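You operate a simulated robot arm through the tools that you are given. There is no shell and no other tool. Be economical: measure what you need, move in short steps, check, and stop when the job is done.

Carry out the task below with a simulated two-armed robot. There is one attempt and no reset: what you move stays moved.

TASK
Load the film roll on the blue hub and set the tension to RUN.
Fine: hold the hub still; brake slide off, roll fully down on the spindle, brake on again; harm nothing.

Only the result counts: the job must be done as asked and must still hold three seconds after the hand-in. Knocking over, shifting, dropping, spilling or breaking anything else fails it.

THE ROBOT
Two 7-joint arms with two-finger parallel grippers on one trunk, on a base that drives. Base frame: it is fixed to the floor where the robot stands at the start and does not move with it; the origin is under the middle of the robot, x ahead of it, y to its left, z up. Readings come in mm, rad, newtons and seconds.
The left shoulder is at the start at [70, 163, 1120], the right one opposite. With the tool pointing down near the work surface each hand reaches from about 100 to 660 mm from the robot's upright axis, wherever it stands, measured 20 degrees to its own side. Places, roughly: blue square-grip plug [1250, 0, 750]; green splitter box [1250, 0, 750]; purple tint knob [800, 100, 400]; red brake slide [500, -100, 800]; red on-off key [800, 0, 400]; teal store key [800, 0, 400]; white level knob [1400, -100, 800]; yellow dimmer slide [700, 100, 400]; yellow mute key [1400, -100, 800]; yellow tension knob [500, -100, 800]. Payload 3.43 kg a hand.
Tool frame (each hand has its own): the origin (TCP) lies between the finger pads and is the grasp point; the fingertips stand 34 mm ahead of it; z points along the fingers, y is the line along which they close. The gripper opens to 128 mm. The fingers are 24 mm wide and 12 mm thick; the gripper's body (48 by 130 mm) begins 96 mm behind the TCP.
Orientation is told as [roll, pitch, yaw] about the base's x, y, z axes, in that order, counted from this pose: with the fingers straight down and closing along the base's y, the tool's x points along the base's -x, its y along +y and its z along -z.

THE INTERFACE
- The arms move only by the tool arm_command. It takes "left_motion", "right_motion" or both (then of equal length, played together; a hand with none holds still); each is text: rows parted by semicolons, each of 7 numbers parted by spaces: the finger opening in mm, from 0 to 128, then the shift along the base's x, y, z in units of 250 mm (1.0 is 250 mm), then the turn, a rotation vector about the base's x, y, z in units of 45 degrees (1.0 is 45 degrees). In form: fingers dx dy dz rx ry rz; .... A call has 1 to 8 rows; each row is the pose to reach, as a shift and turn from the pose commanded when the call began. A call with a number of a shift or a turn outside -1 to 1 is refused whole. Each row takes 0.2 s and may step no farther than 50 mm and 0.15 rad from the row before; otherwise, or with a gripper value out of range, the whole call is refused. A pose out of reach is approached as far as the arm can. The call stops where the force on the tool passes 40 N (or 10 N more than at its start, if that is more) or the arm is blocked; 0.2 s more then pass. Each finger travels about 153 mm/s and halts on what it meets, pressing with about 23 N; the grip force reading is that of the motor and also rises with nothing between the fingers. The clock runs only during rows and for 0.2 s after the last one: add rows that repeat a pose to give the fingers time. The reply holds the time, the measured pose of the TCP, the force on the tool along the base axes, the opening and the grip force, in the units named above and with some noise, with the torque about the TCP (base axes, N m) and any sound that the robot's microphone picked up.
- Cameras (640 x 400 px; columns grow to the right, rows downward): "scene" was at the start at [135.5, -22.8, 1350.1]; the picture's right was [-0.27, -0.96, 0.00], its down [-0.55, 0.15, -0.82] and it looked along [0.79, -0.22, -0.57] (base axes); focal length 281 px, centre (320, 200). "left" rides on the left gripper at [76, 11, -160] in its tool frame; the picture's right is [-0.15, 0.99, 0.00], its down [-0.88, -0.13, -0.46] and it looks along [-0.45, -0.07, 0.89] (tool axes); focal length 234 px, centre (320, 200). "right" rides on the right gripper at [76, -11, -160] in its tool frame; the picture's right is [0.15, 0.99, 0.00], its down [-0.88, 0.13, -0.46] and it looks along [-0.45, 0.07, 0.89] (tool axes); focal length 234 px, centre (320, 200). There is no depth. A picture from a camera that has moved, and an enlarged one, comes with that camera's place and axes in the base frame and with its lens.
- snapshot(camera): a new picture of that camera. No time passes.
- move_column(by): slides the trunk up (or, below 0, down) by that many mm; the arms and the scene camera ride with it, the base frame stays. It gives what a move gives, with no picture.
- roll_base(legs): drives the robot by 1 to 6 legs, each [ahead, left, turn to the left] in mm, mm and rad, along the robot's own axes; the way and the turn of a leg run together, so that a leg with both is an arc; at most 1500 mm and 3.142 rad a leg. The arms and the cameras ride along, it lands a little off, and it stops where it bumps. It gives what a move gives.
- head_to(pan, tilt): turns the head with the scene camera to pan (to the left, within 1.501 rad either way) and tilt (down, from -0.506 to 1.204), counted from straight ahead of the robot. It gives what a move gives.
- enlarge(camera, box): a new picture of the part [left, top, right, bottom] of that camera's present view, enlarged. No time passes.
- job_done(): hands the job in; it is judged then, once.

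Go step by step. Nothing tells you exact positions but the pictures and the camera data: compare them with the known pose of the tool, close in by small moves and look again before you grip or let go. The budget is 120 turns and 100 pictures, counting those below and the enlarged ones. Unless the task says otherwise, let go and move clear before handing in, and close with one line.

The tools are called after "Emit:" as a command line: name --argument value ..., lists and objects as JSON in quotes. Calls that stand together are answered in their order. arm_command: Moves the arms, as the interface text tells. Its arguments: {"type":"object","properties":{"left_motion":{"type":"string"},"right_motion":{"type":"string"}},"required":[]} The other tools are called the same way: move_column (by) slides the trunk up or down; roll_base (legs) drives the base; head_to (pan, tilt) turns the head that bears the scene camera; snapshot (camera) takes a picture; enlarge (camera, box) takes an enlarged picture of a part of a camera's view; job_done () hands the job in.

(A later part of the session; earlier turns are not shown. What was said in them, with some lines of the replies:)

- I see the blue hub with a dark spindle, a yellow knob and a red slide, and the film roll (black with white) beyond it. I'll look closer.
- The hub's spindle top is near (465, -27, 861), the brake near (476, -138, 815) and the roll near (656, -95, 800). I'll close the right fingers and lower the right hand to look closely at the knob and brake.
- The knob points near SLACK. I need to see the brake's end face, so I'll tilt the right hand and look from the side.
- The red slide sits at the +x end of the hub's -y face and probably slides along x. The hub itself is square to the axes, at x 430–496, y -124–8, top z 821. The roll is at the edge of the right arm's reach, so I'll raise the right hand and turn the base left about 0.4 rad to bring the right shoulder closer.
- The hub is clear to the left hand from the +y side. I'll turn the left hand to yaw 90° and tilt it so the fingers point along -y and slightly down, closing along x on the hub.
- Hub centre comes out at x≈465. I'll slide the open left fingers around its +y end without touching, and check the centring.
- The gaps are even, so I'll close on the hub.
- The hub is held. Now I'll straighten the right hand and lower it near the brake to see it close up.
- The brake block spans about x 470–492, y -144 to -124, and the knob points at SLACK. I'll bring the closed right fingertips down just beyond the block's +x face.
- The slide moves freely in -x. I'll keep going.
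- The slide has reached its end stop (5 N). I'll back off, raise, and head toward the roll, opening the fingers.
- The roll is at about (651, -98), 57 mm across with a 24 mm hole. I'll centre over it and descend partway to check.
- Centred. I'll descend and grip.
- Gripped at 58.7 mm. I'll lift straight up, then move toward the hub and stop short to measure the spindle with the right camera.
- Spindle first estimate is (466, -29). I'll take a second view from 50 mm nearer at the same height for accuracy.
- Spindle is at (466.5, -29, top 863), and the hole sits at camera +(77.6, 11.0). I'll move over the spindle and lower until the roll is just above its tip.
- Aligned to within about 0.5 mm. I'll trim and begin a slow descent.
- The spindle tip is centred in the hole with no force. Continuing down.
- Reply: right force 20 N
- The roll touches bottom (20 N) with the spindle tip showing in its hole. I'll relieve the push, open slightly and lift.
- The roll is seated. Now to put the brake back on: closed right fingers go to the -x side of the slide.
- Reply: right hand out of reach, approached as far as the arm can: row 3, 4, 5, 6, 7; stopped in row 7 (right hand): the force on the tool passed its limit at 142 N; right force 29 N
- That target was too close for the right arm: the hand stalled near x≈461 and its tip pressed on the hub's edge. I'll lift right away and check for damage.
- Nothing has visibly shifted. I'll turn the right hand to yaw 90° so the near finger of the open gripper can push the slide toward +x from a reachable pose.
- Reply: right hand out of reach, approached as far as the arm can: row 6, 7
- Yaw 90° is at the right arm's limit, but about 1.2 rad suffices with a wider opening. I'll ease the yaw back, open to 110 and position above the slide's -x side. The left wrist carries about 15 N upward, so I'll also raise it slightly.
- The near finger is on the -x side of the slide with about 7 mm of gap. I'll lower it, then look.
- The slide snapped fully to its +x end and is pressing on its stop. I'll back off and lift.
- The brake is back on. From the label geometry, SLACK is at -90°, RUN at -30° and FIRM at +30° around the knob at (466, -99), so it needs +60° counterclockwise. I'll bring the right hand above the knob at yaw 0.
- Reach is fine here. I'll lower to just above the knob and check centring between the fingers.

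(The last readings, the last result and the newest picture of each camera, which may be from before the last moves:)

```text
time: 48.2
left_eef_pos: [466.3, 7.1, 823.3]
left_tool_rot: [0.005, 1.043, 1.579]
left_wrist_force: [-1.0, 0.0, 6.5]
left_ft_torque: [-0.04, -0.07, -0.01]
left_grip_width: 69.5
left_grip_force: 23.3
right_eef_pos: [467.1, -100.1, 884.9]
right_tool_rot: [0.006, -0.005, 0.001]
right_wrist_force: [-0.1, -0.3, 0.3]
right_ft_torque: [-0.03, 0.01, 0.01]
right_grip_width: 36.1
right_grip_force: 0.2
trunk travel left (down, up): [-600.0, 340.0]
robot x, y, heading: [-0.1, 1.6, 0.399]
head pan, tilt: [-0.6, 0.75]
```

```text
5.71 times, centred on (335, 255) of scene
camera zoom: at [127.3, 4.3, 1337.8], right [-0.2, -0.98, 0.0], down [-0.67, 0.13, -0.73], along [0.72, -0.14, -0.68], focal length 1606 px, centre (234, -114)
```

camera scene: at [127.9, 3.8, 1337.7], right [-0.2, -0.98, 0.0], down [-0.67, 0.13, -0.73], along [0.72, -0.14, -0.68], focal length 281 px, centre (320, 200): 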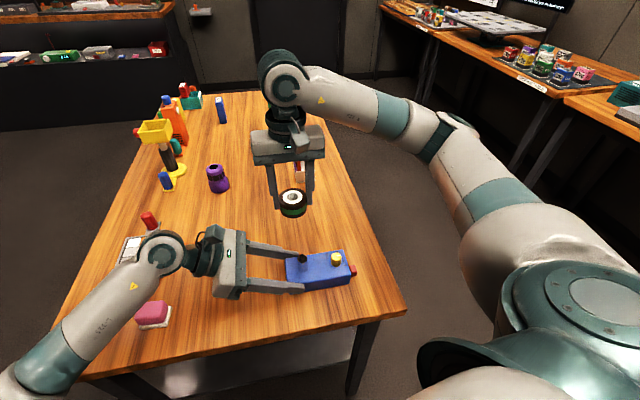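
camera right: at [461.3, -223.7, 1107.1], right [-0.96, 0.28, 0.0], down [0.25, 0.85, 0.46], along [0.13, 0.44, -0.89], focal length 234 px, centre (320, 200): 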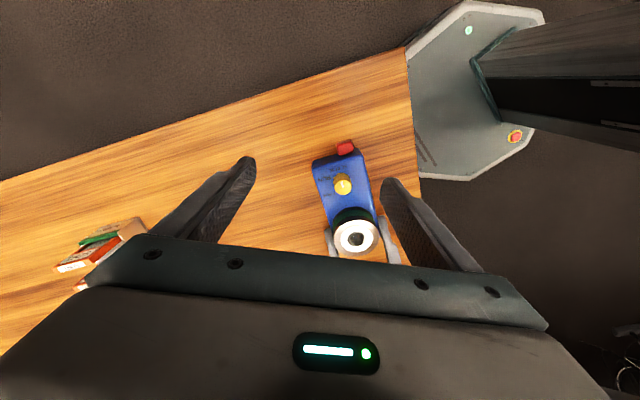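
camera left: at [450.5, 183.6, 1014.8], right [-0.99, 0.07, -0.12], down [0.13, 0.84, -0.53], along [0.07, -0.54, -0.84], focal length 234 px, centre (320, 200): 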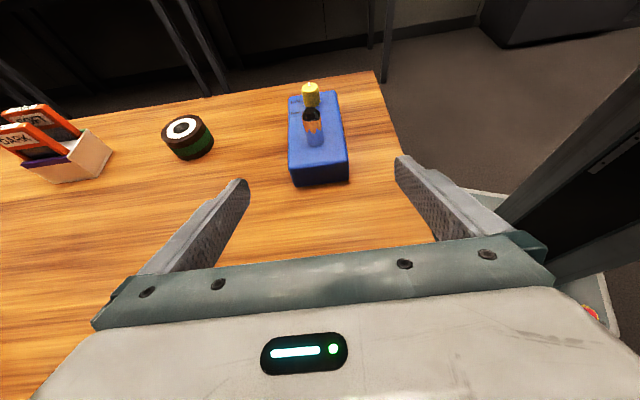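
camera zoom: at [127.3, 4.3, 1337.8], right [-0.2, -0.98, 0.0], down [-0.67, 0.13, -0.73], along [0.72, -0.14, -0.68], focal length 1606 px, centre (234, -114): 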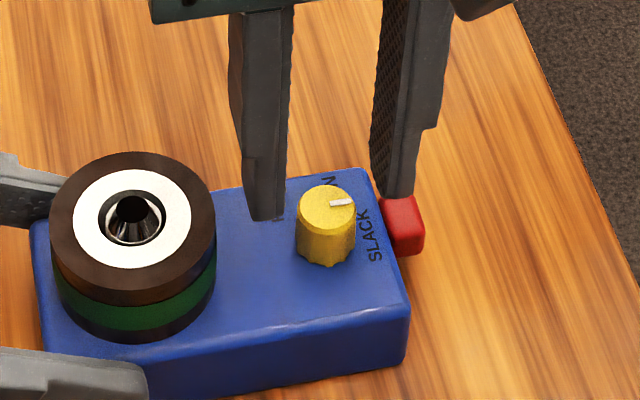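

Centred in y; I'll shift 1.5 mm in -x, descend around the knob and close.

Emit:
arm_command --right_motion "36 -0.006 0 -0.04 0 0 0; 36 -0.006 0 -0.088 0 0 0; 36 -0.006 0 -0.088 0 0 0"

Emit:
arm_command --right_motion "26 0 0 0 0 0 0; 20 0 0 0 0 0 0; 12 0 0 0 0 0 0; 8 0 0 0 0 0 0"

Emit:
enlarge --camera "right" --box '[250, 120, 390, 220]'

```text
time: 49.0
left_eef_pos: [465.9, 6.5, 821.8]
left_tool_rot: [0.004, 1.044, 1.578]
left_wrist_force: [-0.9, 0.8, 6.2]
left_ft_torque: [-0.07, -0.02, -0.06]
left_grip_width: 69.7
left_grip_force: 23.2
right_eef_pos: [467.5, -98.6, 864.4]
right_tool_rot: [0.003, -0.004, 0.002]
right_wrist_force: [-0.4, 0.6, 0.0]
right_ft_torque: [-0.02, 0.01, 0.05]
right_grip_width: 36.3
right_grip_force: 0.0
trunk travel left (down, up): [-600.0, 340.0]
robot x, y, heading: [0.1, -1.3, 0.404]
head pan, tilt: [-0.6, 0.75]
```

```text
time: 50.0
left_eef_pos: [467.4, 6.4, 821.8]
left_tool_rot: [0.004, 1.043, 1.578]
left_wrist_force: [-3.6, 5.6, 7.0]
left_ft_torque: [-0.29, 0.02, -0.14]
left_grip_width: 69.0
left_grip_force: 22.9
right_eef_pos: [466.7, -98.9, 863.8]
right_tool_rot: [0.002, -0.006, 0.0]
right_wrist_force: [1.0, -7.4, -0.4]
right_ft_torque: [-0.42, -0.03, -0.01]
right_grip_width: 20.9
right_grip_force: 22.8
trunk travel left (down, up): [-600.0, 340.0]
robot x, y, heading: [-1.1, -1.2, 0.403]
head pan, tilt: [-0.6, 0.75]
```

```text
4.00 times, centred on (320, 170) of right
camera zoom: at [389.8, -112.6, 1024.1], right [-0.15, 0.99, 0.0], down [0.88, 0.13, 0.46], along [0.46, 0.07, -0.89], focal length 937 px, centre (320, 320)
```

zoom: 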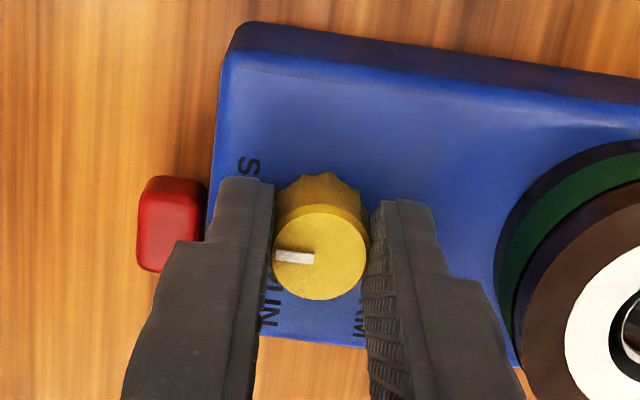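

Gripped. I'll trim -0.8 mm in y to relieve the side force and turn the first 30°.

Emit:
arm_command --right_motion "8 0 -0.003 0 0 0 0; 8 0 -0.003 0 0 0 0.167; 8 0 -0.003 0 0 0 0.333; 8 0 -0.003 0 0 0 0.5; 8 0 -0.003 0 0 0 0.667; 8 0 -0.003 0 0 0 0.667"

Emit:
enlarge --camera "right" --box '[250, 120, 390, 220]'

```text
time: 51.4
left_eef_pos: [466.5, 7.0, 822.5]
left_tool_rot: [0.004, 1.041, 1.578]
left_wrist_force: [-2.2, 9.7, 6.6]
left_ft_torque: [0.04, 0.0, -0.16]
left_grip_width: 69.4
left_grip_force: 22.7
right_eef_pos: [465.8, -101.3, 863.0]
right_tool_rot: [0.003, -0.005, 0.528]
right_wrist_force: [1.5, -12.6, -0.5]
right_ft_torque: [-0.53, -0.09, 0.0]
right_grip_width: 20.8
right_grip_force: 23.1
trunk travel left (down, up): [-600.0, 340.0]
robot x, y, heading: [3.5, 1.1, 0.403]
head pan, tilt: [-0.6, 0.75]
```

```text
4.00 times, centred on (320, 170) of right
camera zoom: at [406.3, -149.9, 1024.1], right [-0.62, 0.78, 0.0], down [0.69, 0.55, 0.46], along [0.36, 0.29, -0.89], focal length 937 px, centre (320, 320)
```

zoom: 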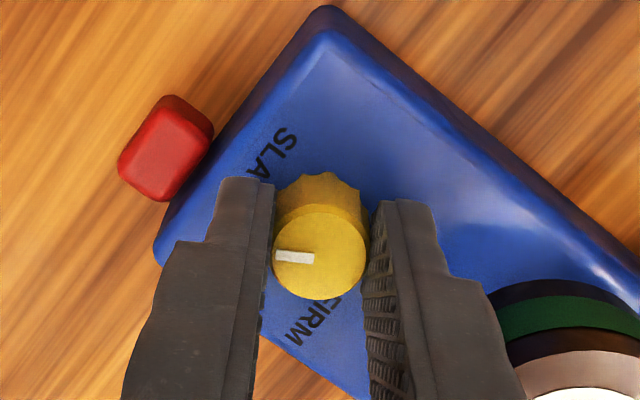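

The knob turns with the hand, but the side force grew, so I'll try a small trim the other way before continuing.

Emit:
arm_command --right_motion "8 0 0.004 0 0 0 0; 8 0 0.004 0 0 0 0"

```text
time: 52.0
left_eef_pos: [467.0, 5.9, 822.2]
left_tool_rot: [0.005, 1.04, 1.578]
left_wrist_force: [-1.9, 16.5, 7.5]
left_ft_torque: [-0.12, 0.05, -0.21]
left_grip_width: 69.6
left_grip_force: 22.4
right_eef_pos: [466.7, -100.0, 863.0]
right_tool_rot: [0.001, -0.005, 0.526]
right_wrist_force: [3.5, -20.3, 2.1]
right_ft_torque: [-0.82, -0.15, -0.04]
right_grip_width: 20.7
right_grip_force: 22.4
trunk travel left (down, up): [-600.0, 340.0]
robot x, y, heading: [0.7, 0.5, 0.399]
head pan, tilt: [-0.6, 0.75]
```

Moving -y is the right direction, at about 8 N/mm. I'll trim -2.4 mm.

Emit:
arm_command --right_motion "8 0.001 -0.005 0 0 0 0; 8 0.001 -0.0096 0 0 0 0; 8 0.001 -0.0096 0 0 0 0"

```text
time: 52.8
left_eef_pos: [467.1, 6.7, 822.1]
left_tool_rot: [0.003, 1.044, 1.578]
left_wrist_force: [1.7, 8.7, 3.9]
left_ft_torque: [0.67, -0.06, -0.07]
left_grip_width: 69.5
left_grip_force: 23.0
right_eef_pos: [467.1, -100.1, 863.7]
right_tool_rot: [0.005, -0.007, 0.526]
right_wrist_force: [0.8, -7.3, 4.0]
right_ft_torque: [-0.36, -0.08, -0.02]
right_grip_width: 20.7
right_grip_force: 23.3
trunk travel left (down, up): [-600.0, 340.0]
robot x, y, heading: [-1.3, 3.3, 0.402]
head pan, tilt: [-0.6, 0.75]
```

Emit:
arm_command --right_motion "8 0 -0.0036 0 0 0 0; 8 0 -0.0036 0 0 0 0.167; 8 0 -0.0036 0 0 0 0.333; 8 0 -0.0036 0 0 0 0.5; 8 0 -0.0036 0 0 0 0.66; 8 0 -0.0036 0 0 0 0.66"

Emit:
enlarge --camera "right" --box '[250, 120, 390, 220]'

Emit:
enlarge --camera "scene" --box '[270, 220, 390, 310]'

```text
time: 54.2
left_eef_pos: [467.4, 6.5, 821.4]
left_tool_rot: [0.007, 1.042, 1.577]
left_wrist_force: [0.2, -12.4, 0.5]
left_ft_torque: [-0.14, 0.06, 0.04]
left_grip_width: 69.5
left_grip_force: 22.8
right_eef_pos: [466.1, -102.9, 865.0]
right_tool_rot: [0.006, -0.006, 1.046]
right_wrist_force: [0.2, 13.8, 2.4]
right_ft_torque: [0.47, -0.25, 0.0]
right_grip_width: 20.8
right_grip_force: 23.1
trunk travel left (down, up): [-600.0, 340.0]
robot x, y, heading: [0.6, -1.3, 0.403]
head pan, tilt: [-0.6, 0.75]
```

```text
4.00 times, centred on (320, 170) of right
camera zoom: at [438.4, -174.7, 1023.9], right [-0.93, 0.37, 0.0], down [0.33, 0.82, 0.46], along [0.17, 0.43, -0.89], focal length 937 px, centre (320, 320)
```

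zoom: 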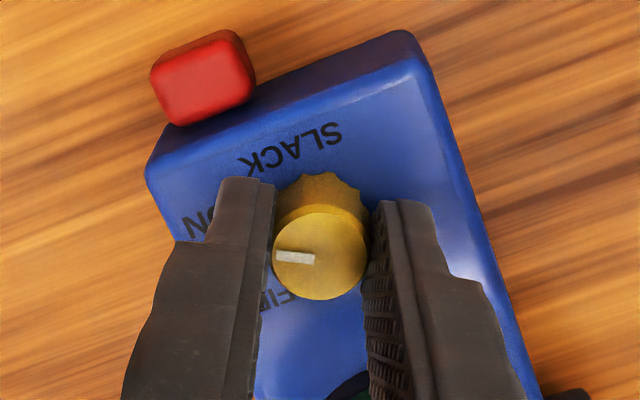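

```text
4.44 times, centred on (330, 265) of scene
camera zoom: at [127.7, 4.5, 1337.7], right [-0.2, -0.98, 0.0], down [-0.67, 0.13, -0.73], along [0.72, -0.14, -0.68], focal length 1249 px, centre (276, -89)
```

zoom: 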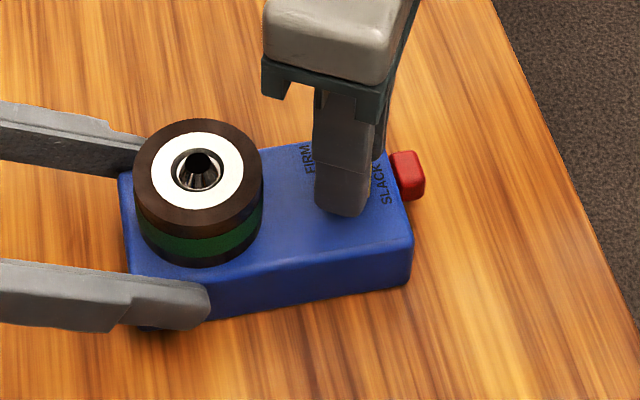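

Turned 60° in total. I'll relieve the side load, open and lift to check the pointer.

Emit:
arm_command --right_motion "8 0 0.003 0 0 0 0; 8 0 0.006 0 0 0 0; 22 0 0.006 0 0 0 0; 34 0 0.006 0 0 0 0; 34 0 0.006 0.1 0 0 0; 34 0 0.006 0.25 0 0 0; 34 0.05 0.006 0.4 0 0 0"

Emit:
enlarge --camera "right" --box '[250, 100, 390, 200]'

Emit:
enlarge --camera "scene" --box '[270, 220, 390, 310]'

```text
time: 55.8
left_eef_pos: [468.0, 7.8, 823.6]
left_tool_rot: [0.006, 1.043, 1.579]
left_wrist_force: [0.3, 1.9, 5.5]
left_ft_torque: [0.11, -0.1, 0.03]
left_grip_width: 69.6
left_grip_force: 22.9
right_eef_pos: [479.4, -100.1, 963.0]
right_tool_rot: [0.005, -0.002, 1.044]
right_wrist_force: [-0.2, -1.1, 0.2]
right_ft_torque: [0.0, 0.02, 0.03]
right_grip_width: 34.0
right_grip_force: 0.2
trunk travel left (down, up): [-600.0, 340.0]
robot x, y, heading: [1.5, 3.3, 0.399]
head pan, tilt: [-0.6, 0.75]
```

```text
4.00 times, centred on (320, 150) of right
camera zoom: at [451.3, -172.5, 1124.7], right [-0.93, 0.37, 0.0], down [0.33, 0.82, 0.46], along [0.17, 0.43, -0.89], focal length 937 px, centre (320, 400)
```

zoom: 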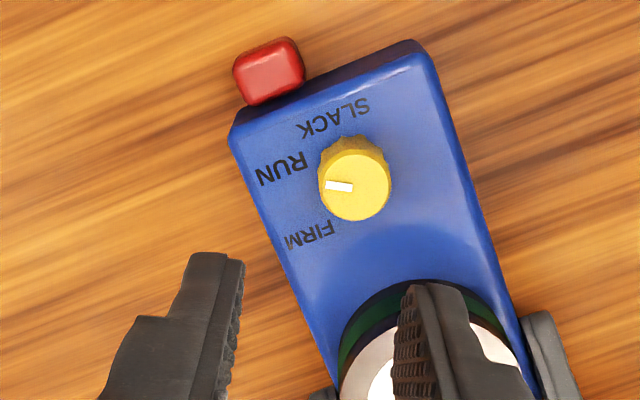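

```text
4.44 times, centred on (330, 265) of scene
camera zoom: at [127.6, 4.7, 1337.7], right [-0.2, -0.98, 0.0], down [-0.67, 0.13, -0.73], along [0.72, -0.14, -0.68], focal length 1249 px, centre (276, -89)
```

zoom: 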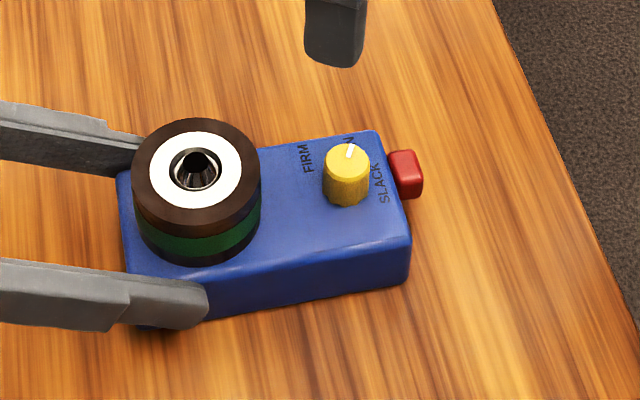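

The pointer is on RUN (about -27°). Now I'll release the hub with the left hand, retreat along its approach line, and raise the right hand clear.

Emit:
arm_command --left_motion "74 0 0 0 0 0 0; 84 0 0 0 0 0 0; 90 0 0 0 0 0 0; 90 0 0.12 0.07 0 0 0; 90 0 0.26 0.15 0 0 0; 90 0 0.42 0.25 0 0 0; 90 0 0.56 0.36 0 0 0; 90 0 0.6 0.5 0 0 0" --right_motion "34 0 0 0 0 0 0; 34 0 0 0 0 0 0; 34 0 0 0 0 0 0; 34 0.05 -0.04 0.06 0 0 0; 34 0.1 -0.08 0.12 0 0 0; 34 0.15 -0.12 0.18 0 0 0; 34 0.2 -0.16 0.24 0 0 0; 34 0.25 -0.2 0.3 0 0 0"

Emit:
snapshot --camera "scene"

Emit:
enlarge --camera "scene" --box '[270, 220, 390, 310]'

Emit:
enlarge --camera "left" --box '[220, 60, 420, 200]'

```text
time: 57.6
left_eef_pos: [467.8, 155.5, 948.0]
left_tool_rot: [0.006, 1.042, 1.577]
left_wrist_force: [-0.2, -1.4, -0.5]
left_ft_torque: [0.01, 0.01, 0.02]
left_grip_width: 89.8
left_grip_force: 0.1
right_eef_pos: [541.5, -151.7, 1038.5]
right_tool_rot: [0.005, -0.005, 1.047]
right_wrist_force: [-0.3, -0.2, -0.2]
right_ft_torque: [0.02, 0.02, -0.02]
right_grip_width: 33.9
right_grip_force: 0.1
trunk travel left (down, up): [-600.0, 340.0]
robot x, y, heading: [3.8, 2.5, 0.404]
head pan, tilt: [-0.6, 0.75]
```

```text
23 pictures are left
camera scene: at [127.6, 3.5, 1337.7], right [-0.2, -0.98, 0.0], down [-0.67, 0.13, -0.73], along [0.72, -0.14, -0.68], focal length 281 px, centre (320, 200)
```

scene: 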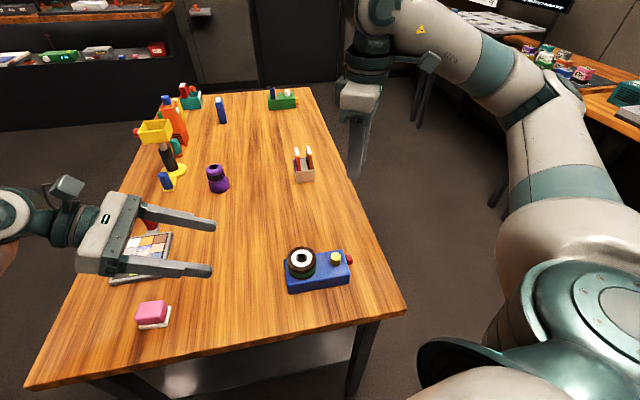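

```text
4.44 times, centred on (330, 265) of scene
camera zoom: at [127.6, 3.5, 1337.7], right [-0.2, -0.98, 0.0], down [-0.67, 0.13, -0.73], along [0.72, -0.14, -0.68], focal length 1249 px, centre (276, -89)
```

zoom: 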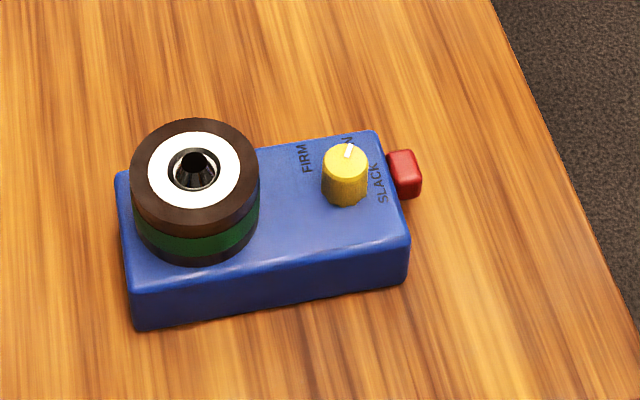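

```text
2.86 times, centred on (320, 130) of left
camera zoom: at [455.7, 255.9, 1093.3], right [-0.99, 0.07, -0.12], down [0.13, 0.84, -0.53], along [0.07, -0.54, -0.84], focal length 669 px, centre (320, 400)
```

zoom: 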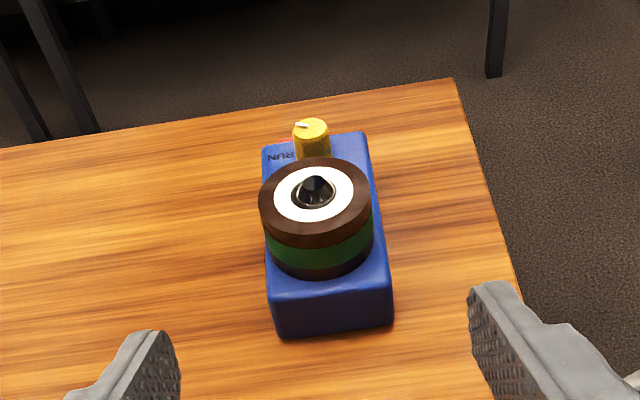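

The hub stands where it was, the roll sits flush on the spindle, the slide is back at its original +x (on) end, and the knob points at RUN. Both hands are clear, so I'm handing in.

Emit:
job_done

```text
The job is handed in.
```

The film roll is fully down on the blue hub's spindle, the brake is back on, the tension is set to RUN, and the job is handed in. During the job the right hand pressed down once on the hub's edge or brake slide (142 N), but I saw no damage or shift in the pictures afterwards.
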